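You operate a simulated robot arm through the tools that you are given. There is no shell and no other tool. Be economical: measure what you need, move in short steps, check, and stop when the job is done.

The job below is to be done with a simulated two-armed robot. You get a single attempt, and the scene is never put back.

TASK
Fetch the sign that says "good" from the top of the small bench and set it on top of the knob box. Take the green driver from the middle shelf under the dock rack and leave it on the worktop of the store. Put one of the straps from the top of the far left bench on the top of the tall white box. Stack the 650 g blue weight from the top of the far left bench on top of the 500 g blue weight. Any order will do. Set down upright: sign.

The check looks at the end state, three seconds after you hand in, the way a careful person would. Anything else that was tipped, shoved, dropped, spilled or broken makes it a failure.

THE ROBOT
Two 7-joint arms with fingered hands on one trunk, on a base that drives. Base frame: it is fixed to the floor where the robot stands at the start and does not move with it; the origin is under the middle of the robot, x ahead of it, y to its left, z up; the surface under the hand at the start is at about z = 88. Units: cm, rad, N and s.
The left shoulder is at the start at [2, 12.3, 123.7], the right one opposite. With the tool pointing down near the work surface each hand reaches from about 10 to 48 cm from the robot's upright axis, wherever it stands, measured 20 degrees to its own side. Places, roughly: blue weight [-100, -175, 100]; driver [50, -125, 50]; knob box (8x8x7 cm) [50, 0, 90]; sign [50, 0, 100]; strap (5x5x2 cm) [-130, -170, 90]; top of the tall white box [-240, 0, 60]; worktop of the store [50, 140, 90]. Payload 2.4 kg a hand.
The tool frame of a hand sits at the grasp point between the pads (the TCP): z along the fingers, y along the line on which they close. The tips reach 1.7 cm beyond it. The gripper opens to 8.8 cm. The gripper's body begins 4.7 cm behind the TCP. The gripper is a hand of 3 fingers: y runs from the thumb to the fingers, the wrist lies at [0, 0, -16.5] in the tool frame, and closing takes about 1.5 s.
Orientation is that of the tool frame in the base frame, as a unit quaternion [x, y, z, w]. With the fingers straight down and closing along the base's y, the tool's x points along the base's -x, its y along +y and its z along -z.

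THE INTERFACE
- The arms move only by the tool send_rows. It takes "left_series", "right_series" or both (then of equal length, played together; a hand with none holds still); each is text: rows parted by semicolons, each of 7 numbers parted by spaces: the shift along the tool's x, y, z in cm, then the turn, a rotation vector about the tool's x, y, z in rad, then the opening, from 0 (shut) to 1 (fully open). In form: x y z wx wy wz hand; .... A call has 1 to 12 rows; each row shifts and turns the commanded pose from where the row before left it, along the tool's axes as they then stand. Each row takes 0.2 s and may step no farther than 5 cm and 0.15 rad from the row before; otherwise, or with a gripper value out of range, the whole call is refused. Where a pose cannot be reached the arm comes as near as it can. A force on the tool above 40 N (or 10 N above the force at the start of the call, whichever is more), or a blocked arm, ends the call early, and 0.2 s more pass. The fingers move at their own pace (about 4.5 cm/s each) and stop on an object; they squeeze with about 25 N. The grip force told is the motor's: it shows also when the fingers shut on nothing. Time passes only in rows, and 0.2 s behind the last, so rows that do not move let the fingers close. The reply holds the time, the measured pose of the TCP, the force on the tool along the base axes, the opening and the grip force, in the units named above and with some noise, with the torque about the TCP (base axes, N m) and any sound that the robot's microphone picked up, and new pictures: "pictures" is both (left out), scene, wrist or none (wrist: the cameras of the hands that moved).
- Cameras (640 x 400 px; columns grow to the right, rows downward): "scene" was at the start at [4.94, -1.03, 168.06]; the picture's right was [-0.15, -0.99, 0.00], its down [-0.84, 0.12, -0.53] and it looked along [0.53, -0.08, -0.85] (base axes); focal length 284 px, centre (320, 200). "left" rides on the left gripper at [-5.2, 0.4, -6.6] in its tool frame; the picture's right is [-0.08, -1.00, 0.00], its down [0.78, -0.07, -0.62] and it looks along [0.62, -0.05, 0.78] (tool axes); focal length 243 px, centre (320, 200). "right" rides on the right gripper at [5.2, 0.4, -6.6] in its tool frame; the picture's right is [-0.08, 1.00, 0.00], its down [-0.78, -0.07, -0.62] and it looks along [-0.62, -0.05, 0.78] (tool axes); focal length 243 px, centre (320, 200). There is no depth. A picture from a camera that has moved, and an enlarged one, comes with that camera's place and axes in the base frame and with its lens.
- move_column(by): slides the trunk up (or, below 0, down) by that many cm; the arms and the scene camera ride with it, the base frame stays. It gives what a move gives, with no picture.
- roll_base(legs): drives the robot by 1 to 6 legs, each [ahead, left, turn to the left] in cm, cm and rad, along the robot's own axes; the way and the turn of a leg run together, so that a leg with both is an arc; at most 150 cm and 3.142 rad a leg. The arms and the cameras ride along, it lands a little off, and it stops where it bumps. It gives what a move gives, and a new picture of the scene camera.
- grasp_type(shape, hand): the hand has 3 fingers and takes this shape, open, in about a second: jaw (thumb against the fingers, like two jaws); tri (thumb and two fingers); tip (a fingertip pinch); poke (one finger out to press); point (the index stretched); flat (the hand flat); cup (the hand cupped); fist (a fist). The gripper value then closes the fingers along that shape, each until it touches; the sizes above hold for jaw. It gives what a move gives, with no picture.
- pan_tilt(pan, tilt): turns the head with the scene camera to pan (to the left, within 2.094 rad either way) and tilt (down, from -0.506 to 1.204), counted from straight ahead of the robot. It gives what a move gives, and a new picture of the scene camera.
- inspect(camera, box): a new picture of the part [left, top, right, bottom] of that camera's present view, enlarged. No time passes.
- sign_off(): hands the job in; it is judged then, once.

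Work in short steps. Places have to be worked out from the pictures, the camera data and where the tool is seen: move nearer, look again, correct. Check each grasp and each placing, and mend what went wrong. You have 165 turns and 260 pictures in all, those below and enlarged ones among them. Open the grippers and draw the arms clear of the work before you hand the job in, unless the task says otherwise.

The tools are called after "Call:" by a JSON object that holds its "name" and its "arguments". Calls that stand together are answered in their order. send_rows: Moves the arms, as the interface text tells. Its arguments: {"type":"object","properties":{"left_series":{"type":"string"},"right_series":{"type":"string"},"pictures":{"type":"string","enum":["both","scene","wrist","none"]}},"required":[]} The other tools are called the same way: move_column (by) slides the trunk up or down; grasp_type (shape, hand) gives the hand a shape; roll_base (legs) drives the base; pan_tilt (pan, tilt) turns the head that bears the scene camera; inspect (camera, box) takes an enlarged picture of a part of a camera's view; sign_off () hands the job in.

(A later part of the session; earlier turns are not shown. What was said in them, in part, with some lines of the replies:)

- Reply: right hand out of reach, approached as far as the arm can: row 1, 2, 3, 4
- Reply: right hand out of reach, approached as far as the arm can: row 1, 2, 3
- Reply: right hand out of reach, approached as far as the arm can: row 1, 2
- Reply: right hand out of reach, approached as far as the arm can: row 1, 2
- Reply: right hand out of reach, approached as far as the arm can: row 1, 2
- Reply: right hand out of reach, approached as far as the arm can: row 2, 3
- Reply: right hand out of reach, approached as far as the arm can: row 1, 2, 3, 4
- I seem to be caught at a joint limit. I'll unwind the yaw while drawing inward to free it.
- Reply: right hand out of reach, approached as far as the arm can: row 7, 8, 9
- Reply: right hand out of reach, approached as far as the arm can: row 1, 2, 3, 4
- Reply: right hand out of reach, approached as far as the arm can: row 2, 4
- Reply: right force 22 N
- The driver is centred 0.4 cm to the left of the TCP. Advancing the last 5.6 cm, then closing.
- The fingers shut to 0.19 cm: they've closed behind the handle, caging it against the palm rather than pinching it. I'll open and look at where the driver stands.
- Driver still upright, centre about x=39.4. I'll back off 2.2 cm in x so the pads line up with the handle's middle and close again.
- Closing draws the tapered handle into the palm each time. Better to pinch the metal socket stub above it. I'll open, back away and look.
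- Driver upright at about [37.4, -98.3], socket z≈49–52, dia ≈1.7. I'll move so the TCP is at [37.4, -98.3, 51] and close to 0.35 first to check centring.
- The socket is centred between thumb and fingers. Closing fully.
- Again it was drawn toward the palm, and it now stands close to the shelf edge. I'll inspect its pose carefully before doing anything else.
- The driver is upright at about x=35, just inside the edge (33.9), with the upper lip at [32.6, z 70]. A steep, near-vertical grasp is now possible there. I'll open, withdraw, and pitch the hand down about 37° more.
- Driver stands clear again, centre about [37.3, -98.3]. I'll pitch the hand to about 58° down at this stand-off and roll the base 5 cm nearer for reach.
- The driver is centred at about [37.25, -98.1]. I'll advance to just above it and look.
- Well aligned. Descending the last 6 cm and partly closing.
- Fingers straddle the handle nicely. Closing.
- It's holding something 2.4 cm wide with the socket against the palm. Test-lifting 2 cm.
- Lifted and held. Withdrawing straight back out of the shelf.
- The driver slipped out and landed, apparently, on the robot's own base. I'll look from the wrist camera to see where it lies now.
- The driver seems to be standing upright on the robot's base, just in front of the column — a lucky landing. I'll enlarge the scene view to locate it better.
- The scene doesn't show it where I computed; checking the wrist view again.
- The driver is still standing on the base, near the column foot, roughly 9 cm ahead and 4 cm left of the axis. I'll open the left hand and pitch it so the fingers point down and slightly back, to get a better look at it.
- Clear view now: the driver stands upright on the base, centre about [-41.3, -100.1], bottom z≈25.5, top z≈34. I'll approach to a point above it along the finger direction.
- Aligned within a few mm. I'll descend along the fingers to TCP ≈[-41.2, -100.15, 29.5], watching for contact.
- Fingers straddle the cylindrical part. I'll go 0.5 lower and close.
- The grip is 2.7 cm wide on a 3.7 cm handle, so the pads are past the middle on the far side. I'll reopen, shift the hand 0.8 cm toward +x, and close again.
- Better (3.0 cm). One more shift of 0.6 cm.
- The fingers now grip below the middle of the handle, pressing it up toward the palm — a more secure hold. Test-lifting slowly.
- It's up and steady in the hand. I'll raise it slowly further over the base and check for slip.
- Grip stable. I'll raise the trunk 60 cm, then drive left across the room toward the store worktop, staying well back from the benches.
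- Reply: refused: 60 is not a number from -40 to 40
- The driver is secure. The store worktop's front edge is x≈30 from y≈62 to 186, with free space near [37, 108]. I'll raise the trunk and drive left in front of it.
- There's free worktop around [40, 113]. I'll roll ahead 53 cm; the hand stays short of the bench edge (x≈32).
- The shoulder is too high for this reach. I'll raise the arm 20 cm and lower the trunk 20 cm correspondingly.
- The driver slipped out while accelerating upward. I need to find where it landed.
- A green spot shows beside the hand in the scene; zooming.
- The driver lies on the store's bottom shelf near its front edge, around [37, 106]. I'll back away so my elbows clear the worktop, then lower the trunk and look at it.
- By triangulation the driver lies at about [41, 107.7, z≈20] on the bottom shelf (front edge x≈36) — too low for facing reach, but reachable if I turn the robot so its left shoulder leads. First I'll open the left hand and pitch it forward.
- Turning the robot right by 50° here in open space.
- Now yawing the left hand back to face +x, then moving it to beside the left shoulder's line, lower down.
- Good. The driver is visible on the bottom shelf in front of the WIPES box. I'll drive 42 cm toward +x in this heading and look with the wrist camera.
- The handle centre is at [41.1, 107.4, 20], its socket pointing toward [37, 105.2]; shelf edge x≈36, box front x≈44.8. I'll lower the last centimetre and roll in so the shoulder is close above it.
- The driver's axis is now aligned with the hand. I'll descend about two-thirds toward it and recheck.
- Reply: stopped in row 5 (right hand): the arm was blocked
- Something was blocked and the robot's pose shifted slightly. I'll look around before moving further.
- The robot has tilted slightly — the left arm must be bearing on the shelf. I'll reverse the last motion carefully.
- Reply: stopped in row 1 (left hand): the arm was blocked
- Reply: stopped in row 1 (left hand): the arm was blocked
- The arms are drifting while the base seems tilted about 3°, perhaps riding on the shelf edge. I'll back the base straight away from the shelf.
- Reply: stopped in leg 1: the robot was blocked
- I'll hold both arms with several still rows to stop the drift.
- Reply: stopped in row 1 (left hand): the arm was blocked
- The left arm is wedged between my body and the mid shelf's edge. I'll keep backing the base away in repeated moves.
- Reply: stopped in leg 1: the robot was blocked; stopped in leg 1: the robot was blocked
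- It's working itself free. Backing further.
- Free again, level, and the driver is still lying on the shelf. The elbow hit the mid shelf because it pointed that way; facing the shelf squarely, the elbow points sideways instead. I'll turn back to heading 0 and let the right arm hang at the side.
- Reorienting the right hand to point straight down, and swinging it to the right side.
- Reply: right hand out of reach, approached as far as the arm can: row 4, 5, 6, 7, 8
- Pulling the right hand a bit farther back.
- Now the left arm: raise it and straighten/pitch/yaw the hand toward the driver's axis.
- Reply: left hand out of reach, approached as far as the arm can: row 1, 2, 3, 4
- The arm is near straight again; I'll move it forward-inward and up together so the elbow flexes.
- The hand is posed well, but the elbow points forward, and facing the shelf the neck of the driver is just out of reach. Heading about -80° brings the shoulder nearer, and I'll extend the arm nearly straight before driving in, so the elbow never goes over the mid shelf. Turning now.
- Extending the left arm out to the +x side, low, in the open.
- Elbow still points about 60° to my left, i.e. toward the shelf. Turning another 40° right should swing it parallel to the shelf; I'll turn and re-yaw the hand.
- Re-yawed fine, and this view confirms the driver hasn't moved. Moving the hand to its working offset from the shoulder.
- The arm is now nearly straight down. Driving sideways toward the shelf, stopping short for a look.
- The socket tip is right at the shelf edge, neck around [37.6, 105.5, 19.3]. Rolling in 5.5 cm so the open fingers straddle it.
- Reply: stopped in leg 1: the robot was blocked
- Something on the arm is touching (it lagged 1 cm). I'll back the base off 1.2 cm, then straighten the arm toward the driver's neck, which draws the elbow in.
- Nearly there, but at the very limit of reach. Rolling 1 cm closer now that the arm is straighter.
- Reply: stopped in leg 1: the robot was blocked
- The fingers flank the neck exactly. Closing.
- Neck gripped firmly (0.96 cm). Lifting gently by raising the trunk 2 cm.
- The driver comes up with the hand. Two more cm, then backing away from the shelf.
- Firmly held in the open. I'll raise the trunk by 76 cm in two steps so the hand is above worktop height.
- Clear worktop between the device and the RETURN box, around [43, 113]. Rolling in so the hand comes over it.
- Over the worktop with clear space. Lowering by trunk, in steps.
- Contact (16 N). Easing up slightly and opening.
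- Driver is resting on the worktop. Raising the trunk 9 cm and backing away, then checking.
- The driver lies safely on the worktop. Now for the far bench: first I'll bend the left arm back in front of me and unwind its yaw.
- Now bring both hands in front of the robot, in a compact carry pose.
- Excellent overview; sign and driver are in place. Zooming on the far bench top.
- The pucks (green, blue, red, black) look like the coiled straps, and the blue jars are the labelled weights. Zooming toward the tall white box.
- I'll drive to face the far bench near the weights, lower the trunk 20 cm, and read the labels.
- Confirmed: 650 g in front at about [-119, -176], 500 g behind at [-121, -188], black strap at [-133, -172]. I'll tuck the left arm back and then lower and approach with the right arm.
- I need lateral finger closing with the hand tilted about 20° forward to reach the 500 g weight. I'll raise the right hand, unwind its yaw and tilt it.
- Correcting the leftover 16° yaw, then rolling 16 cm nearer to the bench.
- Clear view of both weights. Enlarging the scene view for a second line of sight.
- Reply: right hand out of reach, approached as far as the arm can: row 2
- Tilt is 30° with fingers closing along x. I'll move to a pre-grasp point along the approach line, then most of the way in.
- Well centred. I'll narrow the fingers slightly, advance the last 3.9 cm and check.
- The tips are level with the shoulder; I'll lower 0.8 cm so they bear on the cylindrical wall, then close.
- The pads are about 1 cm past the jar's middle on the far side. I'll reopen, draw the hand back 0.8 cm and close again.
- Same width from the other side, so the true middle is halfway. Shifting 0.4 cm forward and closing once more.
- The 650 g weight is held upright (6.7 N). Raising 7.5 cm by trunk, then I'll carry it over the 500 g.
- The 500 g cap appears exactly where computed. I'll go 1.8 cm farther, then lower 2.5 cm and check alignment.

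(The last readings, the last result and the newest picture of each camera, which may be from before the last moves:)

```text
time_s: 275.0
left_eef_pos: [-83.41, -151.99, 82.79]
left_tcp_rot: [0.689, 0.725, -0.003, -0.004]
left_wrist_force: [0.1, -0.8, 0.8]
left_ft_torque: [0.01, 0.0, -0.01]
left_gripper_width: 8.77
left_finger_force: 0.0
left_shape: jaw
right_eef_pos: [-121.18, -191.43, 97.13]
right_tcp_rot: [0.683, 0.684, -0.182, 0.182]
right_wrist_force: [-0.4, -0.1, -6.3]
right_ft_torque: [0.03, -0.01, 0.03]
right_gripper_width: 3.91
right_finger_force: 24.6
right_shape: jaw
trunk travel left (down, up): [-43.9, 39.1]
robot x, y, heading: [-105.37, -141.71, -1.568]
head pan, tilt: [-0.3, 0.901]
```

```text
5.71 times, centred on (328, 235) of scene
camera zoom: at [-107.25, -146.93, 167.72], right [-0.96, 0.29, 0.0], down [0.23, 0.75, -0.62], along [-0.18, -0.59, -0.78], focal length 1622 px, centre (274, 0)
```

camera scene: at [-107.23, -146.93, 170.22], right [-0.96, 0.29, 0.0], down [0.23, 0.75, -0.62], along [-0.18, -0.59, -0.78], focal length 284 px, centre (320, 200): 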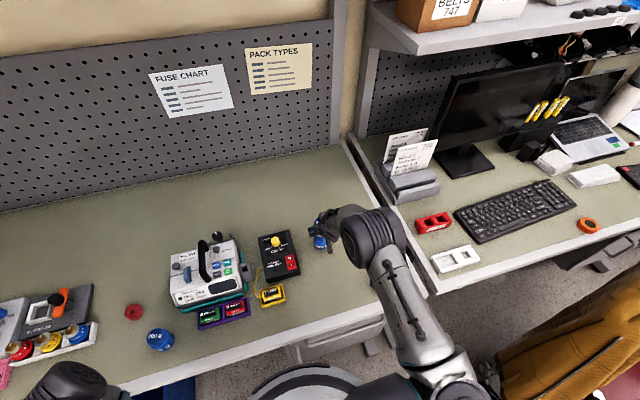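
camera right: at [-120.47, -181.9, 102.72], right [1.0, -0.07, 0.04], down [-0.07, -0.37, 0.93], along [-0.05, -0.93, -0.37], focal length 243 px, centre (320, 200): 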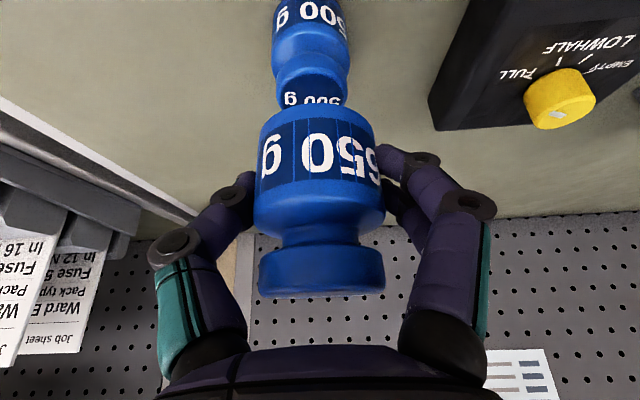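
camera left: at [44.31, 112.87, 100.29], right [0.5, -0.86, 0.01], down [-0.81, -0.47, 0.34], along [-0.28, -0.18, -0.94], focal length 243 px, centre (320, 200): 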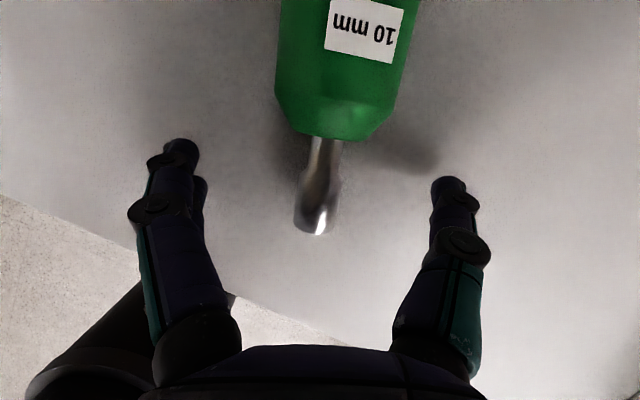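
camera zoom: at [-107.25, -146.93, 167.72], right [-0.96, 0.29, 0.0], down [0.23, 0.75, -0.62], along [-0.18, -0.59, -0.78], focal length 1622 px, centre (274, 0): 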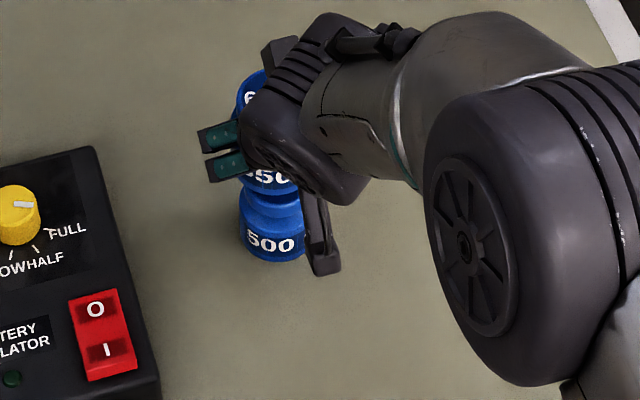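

Alignment is within about 0.4 cm. A small forward nudge, then lowering in small trunk steps while watching the force.

Call:
{"name": "send_rows", "arguments": {"right_series": "-0.26 -0.1 0.15 0 0 0 0;0 0 0 0 0 0 0", "pictures": "none"}}

Call:
{"name": "move_column", "arguments": {"by": -1}}

Call:
{"name": "move_column", "arguments": {"by": -0.3}}

```text
time_s: 275.6
left_eef_pos: [-83.46, -152.0, 83.0]
left_tcp_rot: [0.689, 0.724, -0.003, -0.005]
left_wrist_force: [-0.3, -0.2, 0.5]
left_ft_torque: [0.04, 0.0, 0.0]
left_gripper_width: 8.82
left_finger_force: 0.1
left_shape: jaw
right_eef_pos: [-121.26, -191.73, 97.22]
right_tcp_rot: [0.683, 0.683, -0.182, 0.182]
right_wrist_force: [-0.2, 0.9, -5.9]
right_ft_torque: [0.02, -0.01, -0.03]
right_gripper_width: 3.9
right_finger_force: 25.1
right_shape: jaw
trunk travel left (down, up): [-43.9, 39.1]
robot x, y, heading: [-105.58, -141.51, -1.568]
head pan, tilt: [-0.3, 0.901]
```

```text
time_s: 276.2
left_eef_pos: [-83.41, -152.02, 81.94]
left_tcp_rot: [0.689, 0.725, -0.002, -0.005]
left_wrist_force: [0.9, 0.1, 0.1]
left_ft_torque: [-0.01, -0.01, -0.02]
left_gripper_width: 8.8
left_finger_force: 0.1
left_shape: jaw
right_eef_pos: [-121.26, -191.65, 96.22]
right_tcp_rot: [0.683, 0.683, -0.183, 0.183]
right_wrist_force: [-0.4, -0.3, -6.0]
right_ft_torque: [0.07, -0.01, 0.01]
right_gripper_width: 3.87
right_finger_force: 24.7
right_shape: jaw
trunk travel left (down, up): [-42.9, 40.1]
robot x, y, heading: [-105.12, -141.42, -1.571]
head pan, tilt: [-0.3, 0.901]
```

```text
time_s: 276.7
left_eef_pos: [-83.42, -151.88, 81.67]
left_tcp_rot: [0.689, 0.725, -0.002, -0.005]
left_wrist_force: [0.1, 1.0, -0.4]
left_ft_torque: [-0.01, -0.01, -0.02]
left_gripper_width: 8.78
left_finger_force: 0.1
left_shape: jaw
right_eef_pos: [-121.19, -191.6, 96.14]
right_tcp_rot: [0.682, 0.683, -0.184, 0.184]
right_wrist_force: [0.3, -0.5, 7.9]
right_ft_torque: [-0.03, -0.01, 0.0]
right_gripper_width: 3.92
right_finger_force: 25.0
right_shape: jaw
trunk travel left (down, up): [-42.6, 40.4]
robot x, y, heading: [-105.19, -141.88, -1.568]
head pan, tilt: [-0.3, 0.901]
```

Contact made. Easing up 0.15 and checking alignment before releasing.

Call:
{"name": "move_column", "arguments": {"by": 0.15}}

Call:
{"name": "inspect", "arguments": {"camera": "right", "box": [200, 0, 440, 300]}}

```text
time_s: 277.2
left_eef_pos: [-83.41, -151.86, 81.7]
left_tcp_rot: [0.689, 0.725, -0.003, -0.004]
left_wrist_force: [-0.4, -0.5, -0.4]
left_ft_torque: [0.01, 0.01, 0.02]
left_gripper_width: 8.78
left_finger_force: 0.0
left_shape: jaw
right_eef_pos: [-121.27, -191.5, 96.05]
right_tcp_rot: [0.683, 0.683, -0.183, 0.183]
right_wrist_force: [-0.5, -2.9, 4.8]
right_ft_torque: [0.0, 0.03, 0.0]
right_gripper_width: 3.92
right_finger_force: 25.2
right_shape: jaw
trunk travel left (down, up): [-42.7, 40.3]
robot x, y, heading: [-105.08, -141.57, -1.572]
head pan, tilt: [-0.3, 0.901]
```

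```text
1.33 times, centred on (320, 150) of right
camera zoom: at [-120.72, -183.96, 99.13], right [1.0, -0.07, 0.04], down [-0.07, -0.37, 0.93], along [-0.05, -0.93, -0.37], focal length 324 px, centre (320, 267)
```

zoom: 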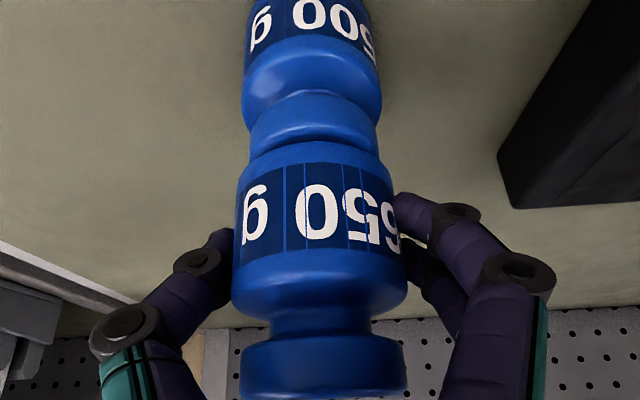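

Stack is aligned. Opening gradually.

Call:
{"name": "send_rows", "arguments": {"right_series": "0 0 0 0 0 0 0.45;0 0 0 0 0 0 0.5;0 0 0 0 0 0 0.6;0 0 0 0 0 0 0.7;0 0 0 0 0 0 0.85;0 0 0 0 0 0 1;0 0 0 0 0 0 1", "pictures": "wrist"}}

```text
time_s: 278.8
left_eef_pos: [-83.4, -151.97, 81.77]
left_tcp_rot: [0.689, 0.724, -0.003, -0.005]
left_wrist_force: [0.5, -0.2, -0.2]
left_ft_torque: [-0.01, 0.03, 0.03]
left_gripper_width: 8.79
left_finger_force: 0.0
left_shape: jaw
right_eef_pos: [-121.17, -191.67, 96.06]
right_tcp_rot: [0.683, 0.683, -0.183, 0.182]
right_wrist_force: [0.4, 1.4, 1.1]
right_ft_torque: [0.0, 0.01, -0.01]
right_gripper_width: 8.8
right_finger_force: 0.1
right_shape: jaw
trunk travel left (down, up): [-42.7, 40.3]
robot x, y, heading: [-104.94, -141.95, -1.567]
head pan, tilt: [-0.3, 0.901]
camera right: at [-120.73, -183.96, 99.12], right [1.0, -0.07, 0.04], down [-0.07, -0.37, 0.93], along [-0.05, -0.93, -0.37], focal length 243 px, centre (320, 200)
```

right: 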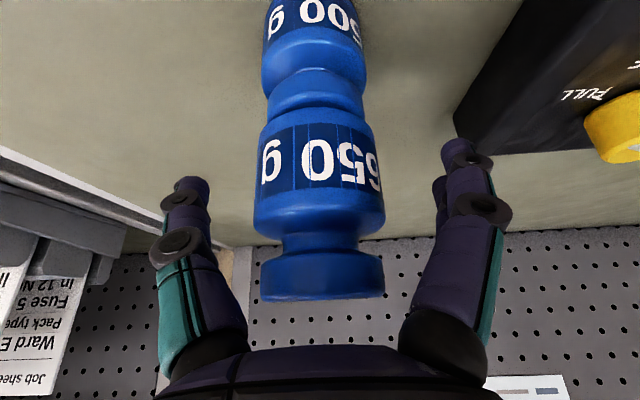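

Standing stably. Withdrawing up and back.

Call:
{"name": "send_rows", "arguments": {"right_series": "0 0 -2 0 0 0 1;0 0 -3 0 0 0 1;0 0 -4 0 0 0 1;0 0 -4 0 0 0 1;2 0 -2 0 0 0 1;0 0 0 0 0 0 1", "pictures": "both"}}

```text
time_s: 280.2
left_eef_pos: [-83.31, -152.0, 81.8]
left_tcp_rot: [0.689, 0.724, -0.002, -0.005]
left_wrist_force: [-0.1, 0.6, -0.5]
left_ft_torque: [0.0, -0.03, -0.02]
left_gripper_width: 8.78
left_finger_force: 0.1
left_shape: jaw
right_eef_pos: [-121.18, -182.46, 107.99]
right_tcp_rot: [0.684, 0.682, -0.183, 0.182]
right_wrist_force: [0.5, 0.2, 0.0]
right_ft_torque: [0.01, 0.02, 0.0]
right_gripper_width: 8.79
right_finger_force: 0.1
right_shape: jaw
trunk travel left (down, up): [-42.7, 40.3]
robot x, y, heading: [-105.44, -141.59, -1.572]
head pan, tilt: [-0.3, 0.901]
camera scene: at [-107.24, -146.9, 166.57], right [-0.96, 0.29, 0.0], down [0.23, 0.75, -0.62], along [-0.18, -0.59, -0.78], focal length 284 px, centre (320, 200)
camera right: at [-120.73, -174.7, 111.11], right [1.0, -0.07, 0.04], down [-0.07, -0.37, 0.93], along [-0.05, -0.93, -0.37], focal length 243 px, centre (320, 200)
```

scene: 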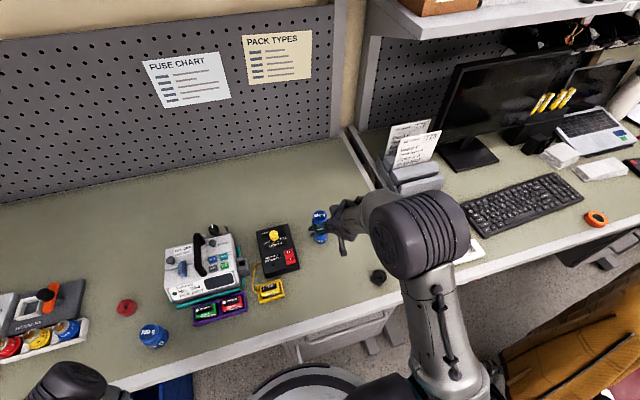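
right: 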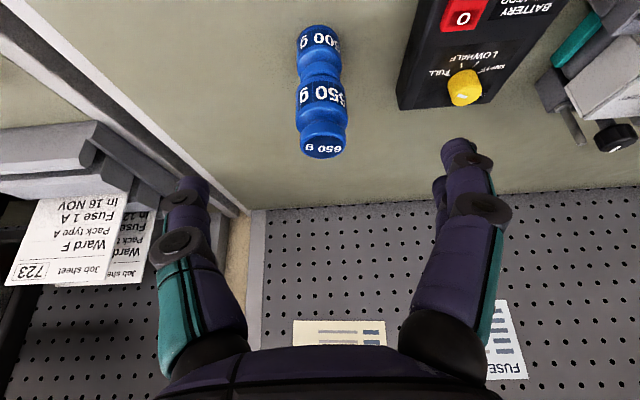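

Stack complete and stable. Next the black strap at about [-133, -174]: set the hand vertical and move above it.

Call:
{"name": "send_rows", "arguments": {"right_series": "0 0 0 0 0.131 0 1;0 0 0 0 0.131 0 1;0 0 0 0 0.131 0 1;0 0 0 0 0.131 0 1;2.1 -2.9 0.8 0 0 0 1;2.1 -2.9 0.8 0 0 0 1;2.1 -2.9 0.8 0 0 0 1;2.1 -2.9 0.8 0 0 0 1;0 0 0 0 0 0 1", "pictures": "wrist"}}

```text
time_s: 282.2
left_eef_pos: [-83.39, -151.85, 81.79]
left_tcp_rot: [0.689, 0.725, -0.003, -0.005]
left_wrist_force: [1.2, 0.3, 0.6]
left_ft_torque: [0.0, 0.01, 0.02]
left_gripper_width: 8.81
left_finger_force: 0.0
left_shape: jaw
right_eef_pos: [-132.76, -173.95, 104.78]
right_tcp_rot: [0.708, 0.707, 0.001, 0.0]
right_wrist_force: [-0.3, -0.3, -0.9]
right_ft_torque: [0.04, 0.0, 0.02]
right_gripper_width: 8.79
right_finger_force: 0.0
right_shape: jaw
trunk travel left (down, up): [-42.7, 40.3]
robot x, y, heading: [-105.25, -141.48, -1.566]
head pan, tilt: [-0.3, 0.901]
camera right: at [-132.31, -168.86, 111.4], right [1.0, -0.09, 0.0], down [-0.07, -0.78, 0.62], along [-0.05, -0.62, -0.78], focal length 243 px, centre (320, 200)
```

right: 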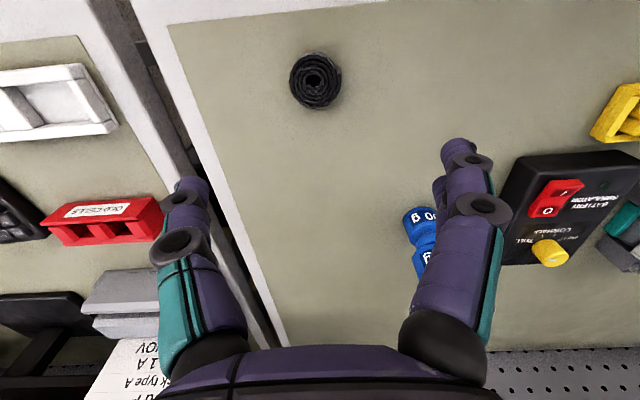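

Strap centred at [-133.0, -173.6], dia ≈4.5. Descending straight onto it.

Call:
{"name": "send_rows", "arguments": {"right_series": "0.35 -0.25 3.5 0 0 0 1;0 0 4 0 0 0 1;0 0 3.5 0 0 0 1;0 0 2 0 0 0 1;0 0 1 0 0 0 1;0 0 0 0 0 0 0.7;0 0 0 0 0 0 0.7", "pictures": "wrist"}}

```text
time_s: 283.8
left_eef_pos: [-83.39, -151.93, 81.67]
left_tcp_rot: [0.689, 0.725, -0.002, -0.004]
left_wrist_force: [0.5, -0.4, -0.2]
left_ft_torque: [-0.03, 0.0, 0.02]
left_gripper_width: 8.81
left_finger_force: 0.1
left_shape: jaw
right_eef_pos: [-133.05, -173.62, 90.85]
right_tcp_rot: [0.707, 0.708, 0.0, -0.001]
right_wrist_force: [0.3, 0.1, -0.4]
right_ft_torque: [0.0, -0.03, 0.03]
right_gripper_width: 6.2
right_finger_force: 0.0
right_shape: jaw
trunk travel left (down, up): [-42.7, 40.3]
robot x, y, heading: [-105.04, -141.54, -1.569]
head pan, tilt: [-0.3, 0.901]
camera right: at [-132.57, -168.56, 97.46], right [1.0, -0.09, 0.0], down [-0.07, -0.78, 0.62], along [-0.05, -0.62, -0.78], focal length 243 px, centre (320, 200)
```

right: 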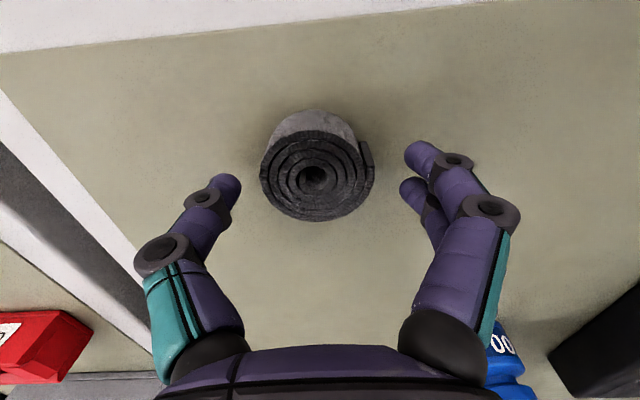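

Centred. Lowering 0.9 and closing.

Call:
{"name": "send_rows", "arguments": {"right_series": "0 0 0.5 0 0 0 0.7;0 0 0.4 0 0 0 0.7;0 0 0 0 0 0 0.5;0 0 0 0 0 0 0.3;0 0 0 0 0 0 0;0 0 0 0 0 0 0;0 0 0 0 0 0 0;0 0 0 0 0 0 0", "pictures": "wrist"}}

```text
time_s: 285.6
left_eef_pos: [-83.46, -151.84, 81.84]
left_tcp_rot: [0.689, 0.725, -0.003, -0.006]
left_wrist_force: [-0.5, -0.9, -0.5]
left_ft_torque: [-0.01, 0.0, 0.01]
left_gripper_width: 8.8
left_finger_force: 0.0
left_shape: jaw
right_eef_pos: [-133.11, -173.55, 90.0]
right_tcp_rot: [0.707, 0.707, 0.0, -0.001]
right_wrist_force: [-0.6, -1.7, -0.2]
right_ft_torque: [-0.02, -0.04, -0.01]
right_gripper_width: 3.51
right_finger_force: 25.1
right_shape: jaw
trunk travel left (down, up): [-42.7, 40.3]
robot x, y, heading: [-104.92, -141.29, -1.568]
head pan, tilt: [-0.3, 0.901]
camera right: at [-132.58, -168.56, 96.56], right [1.0, -0.09, 0.0], down [-0.07, -0.78, 0.62], along [-0.05, -0.62, -0.78], focal length 243 px, centre (320, 200)
```

right: 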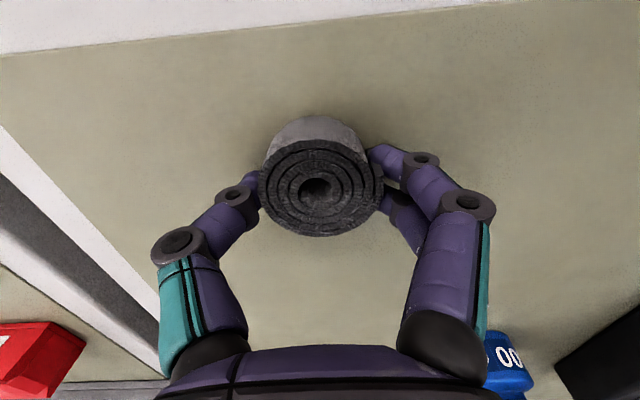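

Gripped. Lifting slowly.

Call:
{"name": "send_rows", "arguments": {"right_series": "0 0 -0.5 0 0 0 0;0 0 -1 0 0 0 0;0 0 -1 0 0 0 0;0 0 -1.5 0 0 0 0;0 0 -2 0 0 0 0;0 0 -2 0 0 0 0;0 0 -2 0 0 0 0;0 0 0 0 0 0 0", "pictures": "wrist"}}

```text
time_s: 287.4
left_eef_pos: [-83.33, -152.0, 81.75]
left_tcp_rot: [0.689, 0.725, -0.003, -0.005]
left_wrist_force: [-0.2, 0.2, -0.3]
left_ft_torque: [0.01, 0.01, 0.01]
left_gripper_width: 8.8
left_finger_force: 0.1
left_shape: jaw
right_eef_pos: [-133.04, -173.57, 99.94]
right_tcp_rot: [0.707, 0.707, 0.0, -0.001]
right_wrist_force: [0.1, 0.1, 0.0]
right_ft_torque: [-0.03, -0.02, 0.0]
right_gripper_width: 3.54
right_finger_force: 25.1
right_shape: jaw
trunk travel left (down, up): [-42.7, 40.3]
robot x, y, heading: [-105.2, -141.92, -1.566]
head pan, tilt: [-0.3, 0.901]
camera right: at [-132.54, -168.55, 106.55], right [1.0, -0.09, 0.0], down [-0.07, -0.78, 0.62], along [-0.05, -0.62, -0.78], focal length 243 px, centre (320, 200)
```

right: 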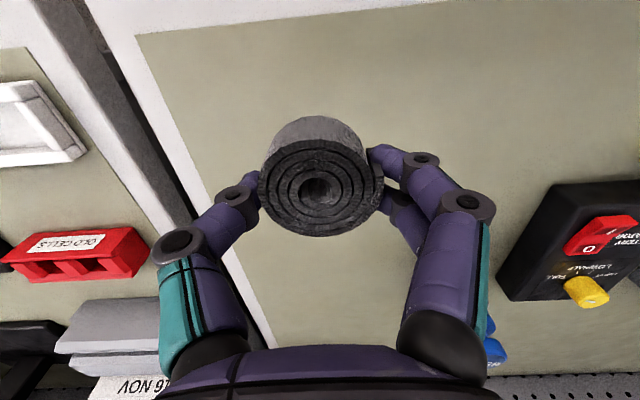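

Strap held. Backing away from the bench and moving toward the tall white box for a look.

Call:
{"name": "roll_base", "arguments": {"legs": [[-85, 0, 0], [0, -70, 0]]}}

Call:
{"name": "pan_tilt", "arguments": {"pan": -2.0, "tilt": 0.6}}

```text
time_s: 295.4
left_eef_pos: [-153.48, -66.16, 81.79]
left_tcp_rot: [0.693, 0.721, -0.003, -0.005]
left_wrist_force: [0.1, 0.4, 0.1]
left_ft_torque: [0.0, -0.03, 0.0]
left_gripper_width: 8.77
left_finger_force: 0.0
left_shape: jaw
right_eef_pos: [-203.26, -87.24, 99.82]
right_tcp_rot: [0.71, 0.704, 0.0, 0.0]
right_wrist_force: [-0.1, 0.6, 0.8]
right_ft_torque: [0.02, -0.02, -0.03]
right_gripper_width: 3.53
right_finger_force: 25.2
right_shape: jaw
trunk travel left (down, up): [-42.7, 40.3]
robot x, y, heading: [-174.8, -55.37, -1.582]
head pan, tilt: [-0.3, 0.901]
camera scene: at [-177.24, -60.81, 166.57], right [-0.95, 0.3, 0.0], down [0.24, 0.75, -0.62], along [-0.19, -0.59, -0.78], focal length 284 px, centre (320, 200)
```

scene: 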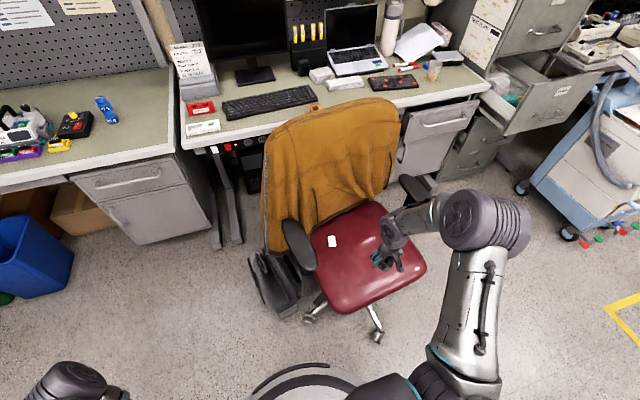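

```text
time_s: 297.1
left_eef_pos: [-153.51, -66.21, 81.79]
left_tcp_rot: [0.693, 0.721, -0.002, -0.005]
left_wrist_force: [0.4, 0.0, 0.4]
left_ft_torque: [0.0, 0.01, 0.03]
left_gripper_width: 8.79
left_finger_force: 0.0
left_shape: jaw
right_eef_pos: [-203.19, -87.29, 99.91]
right_tcp_rot: [0.711, 0.703, 0.0, -0.001]
right_wrist_force: [0.1, 0.5, -0.8]
right_ft_torque: [-0.01, 0.0, 0.0]
right_gripper_width: 3.5
right_finger_force: 24.9
right_shape: jaw
trunk travel left (down, up): [-42.7, 40.3]
robot x, y, heading: [-174.69, -55.52, -1.579]
head pan, tilt: [-2.0, 0.6]
camera scene: at [-182.89, -49.87, 169.05], right [0.42, 0.91, 0.0], down [0.51, -0.24, -0.83], along [-0.75, 0.35, -0.56], focal length 284 px, centre (320, 200)
```

scene: 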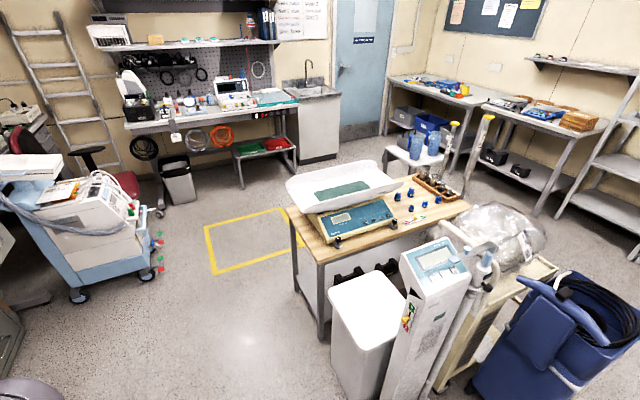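

The tall white box top is at about [-247, 4, 60], beside the scale; best approached from its -y side. Turning around clockwise in open floor.

Call:
{"name": "roll_base", "arguments": {"legs": [[-5, 0, 0], [0, 0, -3.14]]}}

Call:
{"name": "pan_tilt", "arguments": {"pan": 0.9, "tilt": 0.7}}

```text
time_s: 305.4
left_eef_pos: [-196.49, -40.14, 81.7]
left_tcp_rot: [0.723, -0.691, 0.004, -0.003]
left_wrist_force: [-0.2, 0.0, 0.0]
left_ft_torque: [0.0, 0.0, 0.0]
left_gripper_width: 8.77
left_finger_force: 0.0
left_shape: jaw
right_eef_pos: [-146.85, -18.69, 100.01]
right_tcp_rot: [-0.705, 0.709, -0.001, -0.001]
right_wrist_force: [0.1, 0.0, 0.1]
right_ft_torque: [0.01, 0.0, 0.01]
right_gripper_width: 3.47
right_finger_force: 25.2
right_shape: jaw
trunk travel left (down, up): [-42.7, 40.3]
robot x, y, heading: [-174.93, -50.68, 1.569]
head pan, tilt: [-2.0, 0.6]
camera scene: at [-166.82, -56.2, 169.06], right [-0.42, -0.91, 0.0], down [-0.51, 0.24, -0.83], along [0.75, -0.34, -0.56], focal length 284 px, centre (320, 200)
```

scene: 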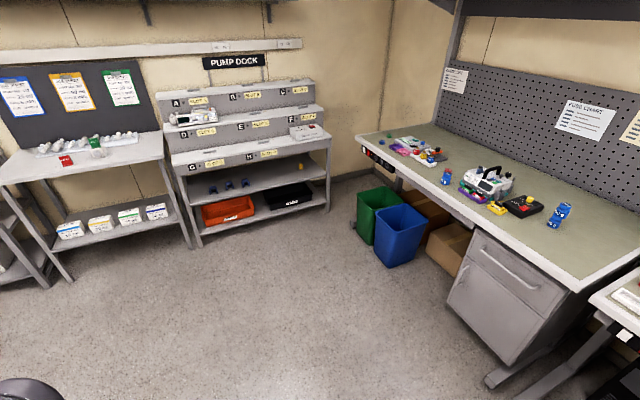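

```text
time_s: 307.9
left_eef_pos: [-196.59, -40.13, 81.84]
left_tcp_rot: [0.723, -0.691, 0.005, -0.002]
left_wrist_force: [0.5, 0.2, -0.2]
left_ft_torque: [0.03, 0.01, 0.01]
left_gripper_width: 8.77
left_finger_force: 0.1
left_shape: jaw
right_eef_pos: [-146.75, -18.61, 99.94]
right_tcp_rot: [-0.705, 0.709, -0.001, -0.001]
right_wrist_force: [-0.6, 0.6, -1.1]
right_ft_torque: [-0.01, -0.01, 0.01]
right_gripper_width: 3.47
right_finger_force: 25.3
right_shape: jaw
trunk travel left (down, up): [-42.7, 40.3]
robot x, y, heading: [-174.7, -50.25, 1.563]
head pan, tilt: [0.901, 0.7]
camera scene: at [-181.5, -47.21, 168.19], right [0.62, 0.78, 0.0], down [0.5, -0.4, -0.76], along [-0.6, 0.48, -0.64], focal length 284 px, centre (320, 200)
```

scene: 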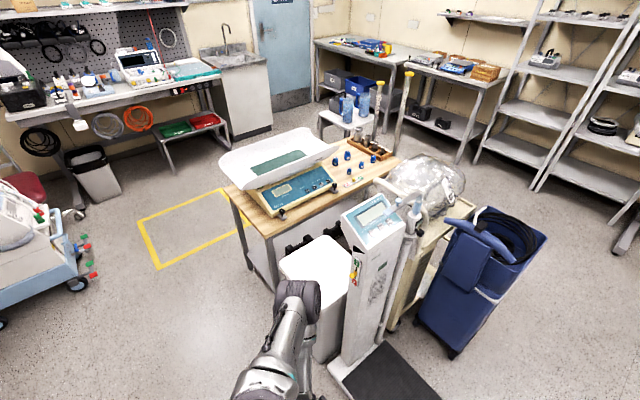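

Stack still standing. I'll bring the right hand inward, then drive left and toward the white box.

Call:
{"name": "send_rows", "arguments": {"right_series": "0 2 0 0 0 0 0;0 3 0 0 0 0 0;0 3 0 0 0 0 0;0 3 0 0 0 0 0;0 3 0 0 0 0 0;0 3 0 0 0 0 0;0 0 0 0 0 0 0", "pictures": "none"}}

Call:
{"name": "roll_base", "arguments": {"legs": [[0, 80, 0]]}}

Call:
{"name": "pan_tilt", "arguments": {"pan": -0.1, "tilt": 0.9}}

```text
time_s: 309.5
left_eef_pos: [-196.53, -39.99, 81.76]
left_tcp_rot: [0.723, -0.691, 0.006, -0.003]
left_wrist_force: [0.4, 1.0, 0.1]
left_ft_torque: [0.02, 0.01, 0.01]
left_gripper_width: 8.77
left_finger_force: 0.0
left_shape: jaw
right_eef_pos: [-163.82, -18.5, 99.95]
right_tcp_rot: [-0.705, 0.709, -0.001, 0.0]
right_wrist_force: [-0.1, -0.3, -1.0]
right_ft_torque: [0.0, -0.01, 0.05]
right_gripper_width: 3.47
right_finger_force: 24.5
right_shape: jaw
trunk travel left (down, up): [-42.7, 40.3]
robot x, y, heading: [-174.61, -50.79, 1.57]
head pan, tilt: [0.901, 0.7]
```

```text
time_s: 313.8
left_eef_pos: [-276.64, -40.22, 81.83]
left_tcp_rot: [0.724, -0.689, 0.005, -0.002]
left_wrist_force: [0.7, -0.3, 0.1]
left_ft_torque: [0.04, 0.0, 0.03]
left_gripper_width: 8.8
left_finger_force: 0.1
left_shape: jaw
right_eef_pos: [-244.09, -18.61, 99.91]
right_tcp_rot: [0.707, -0.707, 0.001, 0.0]
right_wrist_force: [-0.5, -0.5, 0.1]
right_ft_torque: [-0.02, -0.01, -0.01]
right_gripper_width: 3.46
right_finger_force: 25.0
right_shape: jaw
trunk travel left (down, up): [-42.7, 40.3]
robot x, y, heading: [-254.99, -50.56, 1.579]
head pan, tilt: [0.901, 0.7]
camera scene: at [-261.6, -47.3, 168.19], right [0.62, 0.79, 0.0], down [0.51, -0.4, -0.76], along [-0.6, 0.47, -0.64], focal length 284 px, centre (320, 200)
```

scene: 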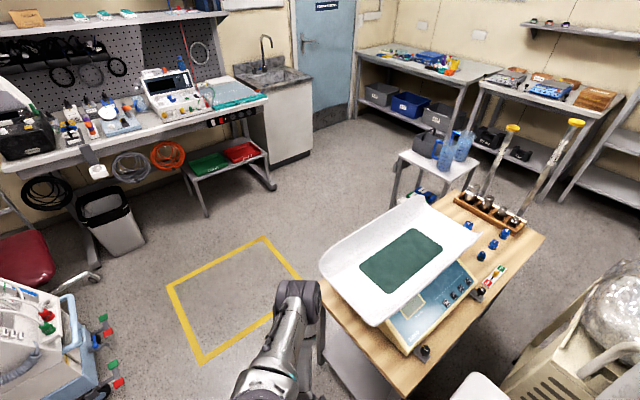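

```text
time_s: 315.1
left_eef_pos: [-276.57, -40.15, 81.76]
left_tcp_rot: [0.725, -0.689, 0.005, -0.002]
left_wrist_force: [0.8, -0.2, -0.1]
left_ft_torque: [0.01, -0.02, -0.01]
left_gripper_width: 8.79
left_finger_force: 0.0
left_shape: jaw
right_eef_pos: [-243.95, -18.62, 99.92]
right_tcp_rot: [0.707, -0.707, 0.001, 0.002]
right_wrist_force: [0.3, -0.1, 0.1]
right_ft_torque: [0.02, -0.03, 0.02]
right_gripper_width: 3.5
right_finger_force: 25.4
right_shape: jaw
trunk travel left (down, up): [-42.7, 40.3]
robot x, y, heading: [-254.72, -50.65, 1.573]
head pan, tilt: [-0.099, 0.901]
camera scene: at [-254.15, -45.04, 166.58], right [1.0, -0.1, 0.0], down [-0.07, -0.78, -0.62], along [0.06, 0.62, -0.78], focal length 284 px, centre (320, 200)
```

scene: 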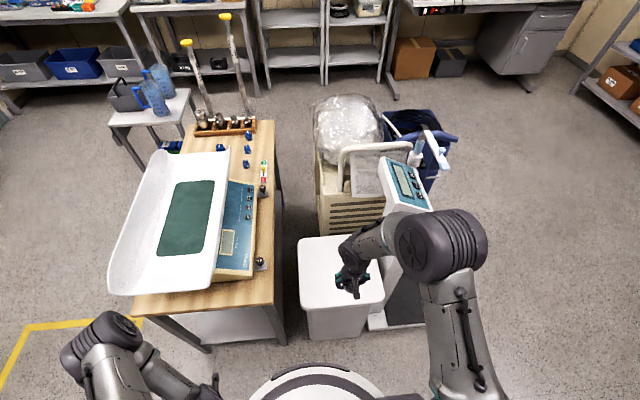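

Box top spans x -257…-226, y -9…18. The strap can go at about [-244, -2]; I'll keep the elbow clear of the scale. Lowering the trunk 29 cm first, before moving over the box.

Call:
{"name": "move_column", "arguments": {"by": -29}}

Call:
{"name": "inspect", "arguments": {"camera": "right", "box": [0, 0, 640, 400]}}

```text
time_s: 318.0
left_eef_pos: [-276.73, -40.19, 52.73]
left_tcp_rot: [0.725, -0.689, 0.005, -0.003]
left_wrist_force: [0.9, -0.6, 0.8]
left_ft_torque: [0.01, 0.0, 0.0]
left_gripper_width: 8.79
left_finger_force: 0.2
left_shape: jaw
right_eef_pos: [-244.0, -18.52, 70.96]
right_tcp_rot: [0.707, -0.707, 0.001, 0.001]
right_wrist_force: [0.9, -0.4, 0.1]
right_ft_torque: [-0.01, -0.01, 0.01]
right_gripper_width: 3.44
right_finger_force: 25.0
right_shape: jaw
trunk travel left (down, up): [-13.7, 69.3]
robot x, y, heading: [-254.88, -50.72, 1.576]
head pan, tilt: [-0.099, 0.901]
```

```text
1.00 times, centred on (320, 200) of right (not enlarged: the box is as wide or as high as the picture)
camera zoom: at [-244.45, -23.91, 77.49], right [-1.0, 0.08, 0.0], down [0.07, 0.78, 0.62], along [0.05, 0.62, -0.78], focal length 243 px, centre (320, 200)
```

zoom: 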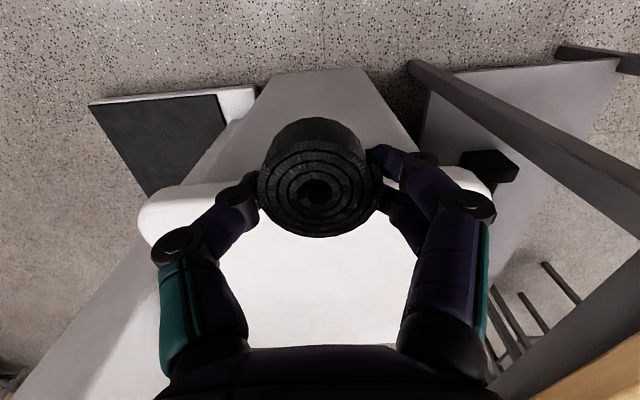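

The flat box top is right ahead. Rolling 8 cm forward, then extending the arm 8.5 cm.

Call:
{"name": "roll_base", "arguments": {"legs": [[8, 0, 0]]}}

Call:
{"name": "send_rows", "arguments": {"right_series": "-1.5 0 0 0 0 0 0;-2.5 0 0 0 0 0 0;-2.5 0 0 0 0 0 0;-2 0 0 0 0 0 0;0 0 0 0 0 0 0", "pictures": "both"}}

```text
time_s: 319.1
left_eef_pos: [-276.7, -32.19, 52.71]
left_tcp_rot: [0.724, -0.689, 0.004, -0.002]
left_wrist_force: [0.1, 0.2, 0.4]
left_ft_torque: [0.02, -0.05, 0.01]
left_gripper_width: 8.79
left_finger_force: 0.1
left_shape: jaw
right_eef_pos: [-244.02, -10.51, 70.9]
right_tcp_rot: [-0.707, 0.707, 0.0, -0.001]
right_wrist_force: [-0.1, -0.8, -0.3]
right_ft_torque: [-0.05, 0.02, 0.0]
right_gripper_width: 3.46
right_finger_force: 24.7
right_shape: jaw
trunk travel left (down, up): [-13.7, 69.3]
robot x, y, heading: [-255.06, -42.59, 1.576]
head pan, tilt: [-0.099, 0.901]
camera scene: at [-254.16, -36.97, 137.57], right [1.0, -0.1, 0.0], down [-0.08, -0.78, -0.62], along [0.06, 0.62, -0.78], focal length 284 px, centre (320, 200)
```

scene: 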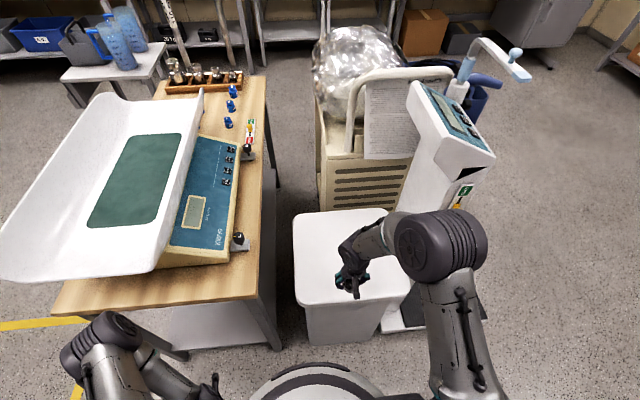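

```text
time_s: 320.3
left_eef_pos: [-276.75, -32.22, 52.72]
left_tcp_rot: [0.725, -0.689, 0.005, -0.002]
left_wrist_force: [-0.6, -0.1, -0.5]
left_ft_torque: [0.03, 0.0, -0.04]
left_gripper_width: 8.81
left_finger_force: 0.1
left_shape: jaw
right_eef_pos: [-243.99, -1.93, 71.12]
right_tcp_rot: [0.707, -0.707, 0.0, 0.001]
right_wrist_force: [0.2, -1.1, -0.8]
right_ft_torque: [0.0, -0.03, 0.03]
right_gripper_width: 3.48
right_finger_force: 25.2
right_shape: jaw
trunk travel left (down, up): [-13.7, 69.3]
robot x, y, heading: [-254.95, -42.52, 1.575]
head pan, tilt: [-0.099, 0.901]
camera scene: at [-254.16, -36.98, 137.58], right [1.0, -0.1, 0.0], down [-0.08, -0.78, -0.62], along [0.06, 0.62, -0.78], focal length 284 px, centre (320, 200)
camera right: at [-244.46, -7.34, 77.49], right [-1.0, 0.08, 0.0], down [0.07, 0.78, 0.62], along [0.05, 0.62, -0.78], focal length 243 px, centre (320, 200)
```

scene: 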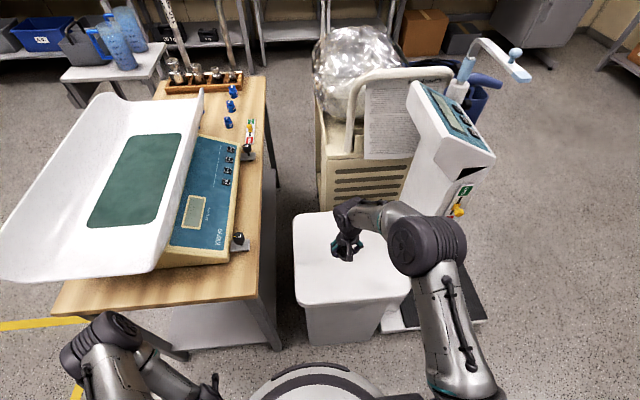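
right: 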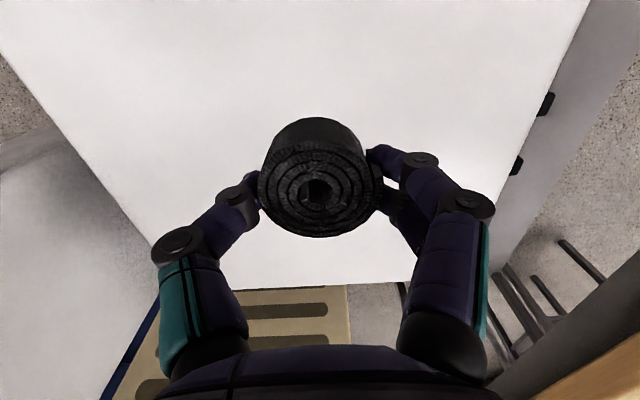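

Over the box. Lowering by trunk 8 cm, then in small steps.

Call:
{"name": "move_column", "arguments": {"by": -8}}

Call:
{"name": "move_column", "arguments": {"by": -0.7}}

Call:
{"name": "inspect", "arguments": {"camera": "right", "box": [160, 60, 480, 260]}}

```text
time_s: 321.3
left_eef_pos: [-276.64, -32.19, 45.0]
left_tcp_rot: [0.725, -0.689, 0.005, -0.003]
left_wrist_force: [-0.1, -0.3, -0.4]
left_ft_torque: [0.01, 0.0, 0.04]
left_gripper_width: 8.79
left_finger_force: 0.1
left_shape: jaw
right_eef_pos: [-243.93, -1.86, 63.6]
right_tcp_rot: [-0.707, 0.707, 0.004, 0.003]
right_wrist_force: [0.5, -7.1, 21.0]
right_ft_torque: [-0.09, -0.07, -0.05]
right_gripper_width: 3.66
right_finger_force: 25.5
right_shape: jaw
trunk travel left (down, up): [-6.0, 77.0]
robot x, y, heading: [-254.88, -42.37, 1.57]
head pan, tilt: [-0.099, 0.901]
stopped: the force on the tool passed its limit at 48 N (the readings are from after the stop); the commanded pose is now the measured one
```

```text
time_s: 321.7
left_eef_pos: [-276.65, -32.28, 44.82]
left_tcp_rot: [0.725, -0.689, 0.005, -0.003]
left_wrist_force: [-0.3, -0.5, -0.5]
left_ft_torque: [0.02, 0.02, -0.02]
left_gripper_width: 8.84
left_finger_force: 0.1
left_shape: jaw
right_eef_pos: [-244.07, -1.74, 63.59]
right_tcp_rot: [-0.706, 0.708, 0.006, 0.003]
right_wrist_force: [0.1, -8.6, 20.2]
right_ft_torque: [-0.11, -0.03, -0.1]
right_gripper_width: 3.68
right_finger_force: 24.6
right_shape: jaw
trunk travel left (down, up): [-5.8, 77.2]
robot x, y, heading: [-254.73, -42.78, 1.572]
head pan, tilt: [-0.099, 0.901]
stopped: the force on the tool passed its limit at 48 N (the readings are from after the stop); the commanded pose is now the measured one
```

```text
2.00 times, centred on (320, 160) of right
camera zoom: at [-244.55, -7.26, 70.14], right [-1.0, 0.09, 0.0], down [0.07, 0.77, 0.63], along [0.05, 0.63, -0.78], focal length 485 px, centre (320, 280)
```

zoom: 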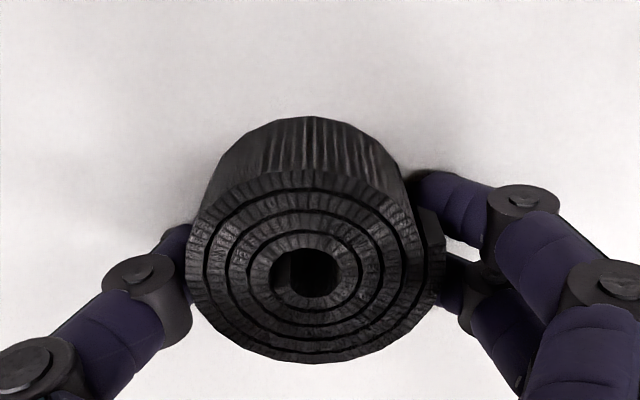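

Contact: strap rests on the box top. Relieving and opening.

Call:
{"name": "move_column", "arguments": {"by": 0.3}}

Call:
{"name": "send_rows", "arguments": {"right_series": "0 0 0 0 0 0 0.45;0 0 0 0 0 0 0.55;0 0 0 0 0 0 0.7;0 0 0 0 0 0 0.85;0 0 0 0 0 0 1;0 0 0 0 0 0 1;0 0 0 0 0 0 1;0 0 -2 0 0 0 1;0 0 -3 0 0 0 1;0 0 -3 0 0 0 1", "pictures": "both"}}

```text
time_s: 322.2
left_eef_pos: [-276.58, -32.22, 44.97]
left_tcp_rot: [0.725, -0.689, 0.004, -0.003]
left_wrist_force: [-0.8, -0.3, 0.1]
left_ft_torque: [-0.02, -0.01, -0.01]
left_gripper_width: 8.79
left_finger_force: 0.1
left_shape: jaw
right_eef_pos: [-244.07, -1.85, 63.76]
right_tcp_rot: [-0.707, 0.707, 0.004, 0.003]
right_wrist_force: [0.6, -3.8, 5.5]
right_ft_torque: [-0.04, -0.04, -0.02]
right_gripper_width: 3.63
right_finger_force: 25.5
right_shape: jaw
trunk travel left (down, up): [-6.1, 76.9]
robot x, y, heading: [-254.8, -42.43, 1.574]
head pan, tilt: [-0.099, 0.901]
```

```text
time_s: 324.4
left_eef_pos: [-276.6, -32.11, 45.14]
left_tcp_rot: [0.725, -0.689, 0.005, -0.002]
left_wrist_force: [-0.5, -0.2, 0.4]
left_ft_torque: [0.03, 0.03, 0.01]
left_gripper_width: 8.79
left_finger_force: 0.0
left_shape: jaw
right_eef_pos: [-244.0, -1.76, 71.92]
right_tcp_rot: [-0.706, 0.708, 0.004, 0.004]
right_wrist_force: [-0.4, 0.5, 0.3]
right_ft_torque: [0.01, -0.02, 0.01]
right_gripper_width: 8.79
right_finger_force: 0.1
right_shape: jaw
trunk travel left (down, up): [-6.1, 76.9]
robot x, y, heading: [-254.65, -42.36, 1.572]
head pan, tilt: [-0.099, 0.901]
camera scene: at [-254.16, -36.99, 129.92], right [1.0, -0.1, 0.0], down [-0.08, -0.78, -0.62], along [0.06, 0.62, -0.78], focal length 284 px, centre (320, 200)
camera right: at [-244.52, -7.21, 78.36], right [-1.0, 0.09, 0.0], down [0.07, 0.77, 0.63], along [0.05, 0.63, -0.78], focal length 243 px, centre (320, 200)
```

scene: 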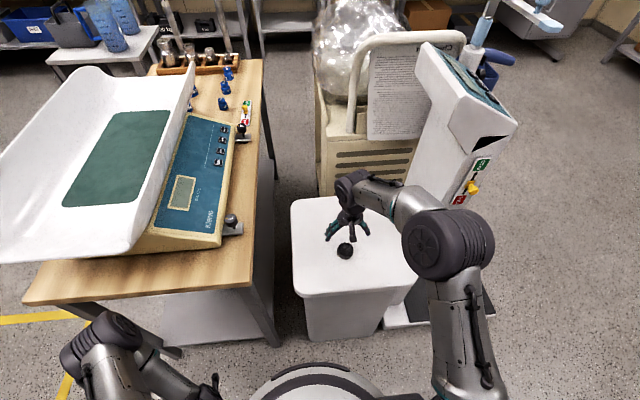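
right: 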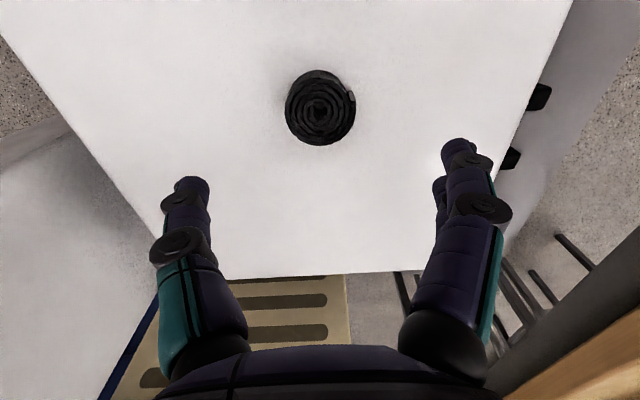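

Strap lies flat on the box. Raising and backing clear, then a last look.

Call:
{"name": "move_column", "arguments": {"by": 25}}

Call:
{"name": "roll_base", "arguments": {"legs": [[-40, 0, 0]]}}

Call:
{"name": "pan_tilt", "arguments": {"pan": -0.9, "tilt": 0.4}}

```text
time_s: 327.0
left_eef_pos: [-276.65, -32.17, 70.07]
left_tcp_rot: [0.725, -0.689, 0.005, -0.003]
left_wrist_force: [0.2, -0.4, 0.0]
left_ft_torque: [0.01, 0.02, 0.02]
left_gripper_width: 8.81
left_finger_force: 0.0
left_shape: jaw
right_eef_pos: [-244.1, -1.8, 96.86]
right_tcp_rot: [-0.707, 0.707, 0.004, 0.004]
right_wrist_force: [0.3, -0.7, 0.4]
right_ft_torque: [-0.01, 0.02, -0.01]
right_gripper_width: 8.81
right_finger_force: 0.1
right_shape: jaw
trunk travel left (down, up): [-31.1, 51.9]
robot x, y, heading: [-255.09, -42.12, 1.571]
head pan, tilt: [-0.099, 0.901]
```

```text
time_s: 329.5
left_eef_pos: [-276.54, -72.45, 70.05]
left_tcp_rot: [0.725, -0.689, 0.004, -0.004]
left_wrist_force: [-0.5, -1.0, -0.4]
left_ft_torque: [0.01, -0.03, -0.01]
left_gripper_width: 8.8
left_finger_force: 0.1
left_shape: jaw
right_eef_pos: [-243.89, -42.1, 96.77]
right_tcp_rot: [-0.706, 0.708, 0.005, 0.002]
right_wrist_force: [-0.2, 0.2, -1.1]
right_ft_torque: [0.0, 0.0, -0.01]
right_gripper_width: 8.79
right_finger_force: 0.0
right_shape: jaw
trunk travel left (down, up): [-31.1, 51.9]
robot x, y, heading: [-254.95, -82.88, 1.576]
head pan, tilt: [-0.099, 0.901]
camera scene: at [-254.06, -77.33, 154.92], right [1.0, -0.1, 0.0], down [-0.08, -0.78, -0.62], along [0.06, 0.62, -0.78], focal length 284 px, centre (320, 200)
```

scene: 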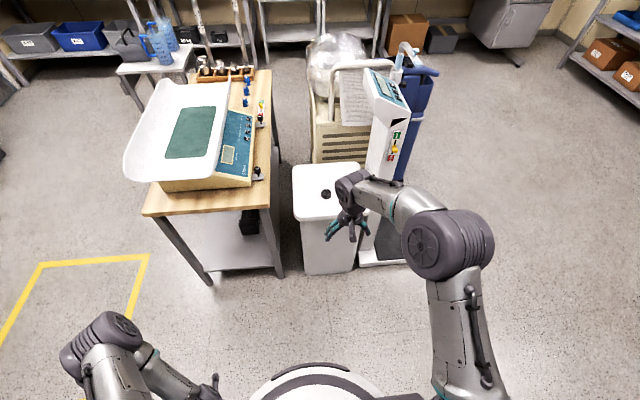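

```text
time_s: 330.6
left_eef_pos: [-276.51, -72.43, 70.0]
left_tcp_rot: [0.725, -0.689, 0.004, -0.003]
left_wrist_force: [0.4, 0.1, -0.1]
left_ft_torque: [0.03, -0.02, 0.02]
left_gripper_width: 8.78
left_finger_force: 0.1
left_shape: jaw
right_eef_pos: [-243.99, -42.07, 96.76]
right_tcp_rot: [-0.706, 0.708, 0.005, 0.002]
right_wrist_force: [-1.0, -0.3, -0.6]
right_ft_torque: [0.0, -0.02, -0.05]
right_gripper_width: 8.8
right_finger_force: 0.0
right_shape: jaw
trunk travel left (down, up): [-31.1, 51.9]
robot x, y, heading: [-255.22, -82.48, 1.573]
head pan, tilt: [-0.901, 0.4]
camera scene: at [-247.55, -79.0, 159.21], right [0.62, -0.78, 0.0], down [-0.3, -0.24, -0.92], along [0.72, 0.57, -0.39], focal length 284 px, centre (320, 200)
```

scene: 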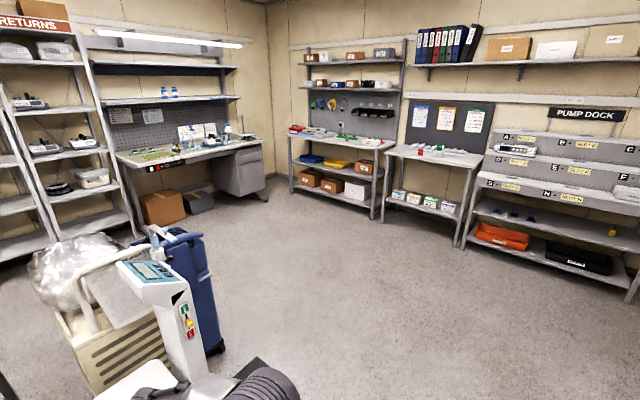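

All four placements are done: the strap is on the box, the store and benches look undisturbed, and both grippers are open and clear. Handing in.

Call:
{"name": "sign_off", "arguments": {}}

```text
The job is handed in.
```

I handed the job in with all four items placed; the one blemish is that I dropped the green driver twice while carrying it.

- **Sign:** the "good" sign stands upright on the knob box.
- **Driver:** it now lies on the store's worktop. It first fell onto the robot's own base, then onto the store's bottom shelf, and I picked it up again each time. I saw no damage to it.
- **Strap:** the black strap lies flat on top of the tall white box.
- **Weights:** the 650 g blue weight stands on the 500 g one.

While recovering the driver, my left arm jammed against the store's middle shelf and I had to back the robot off. Nothing looked shoved or tipped there or anywhere else in the last views. Both grippers are open and clear of the work.
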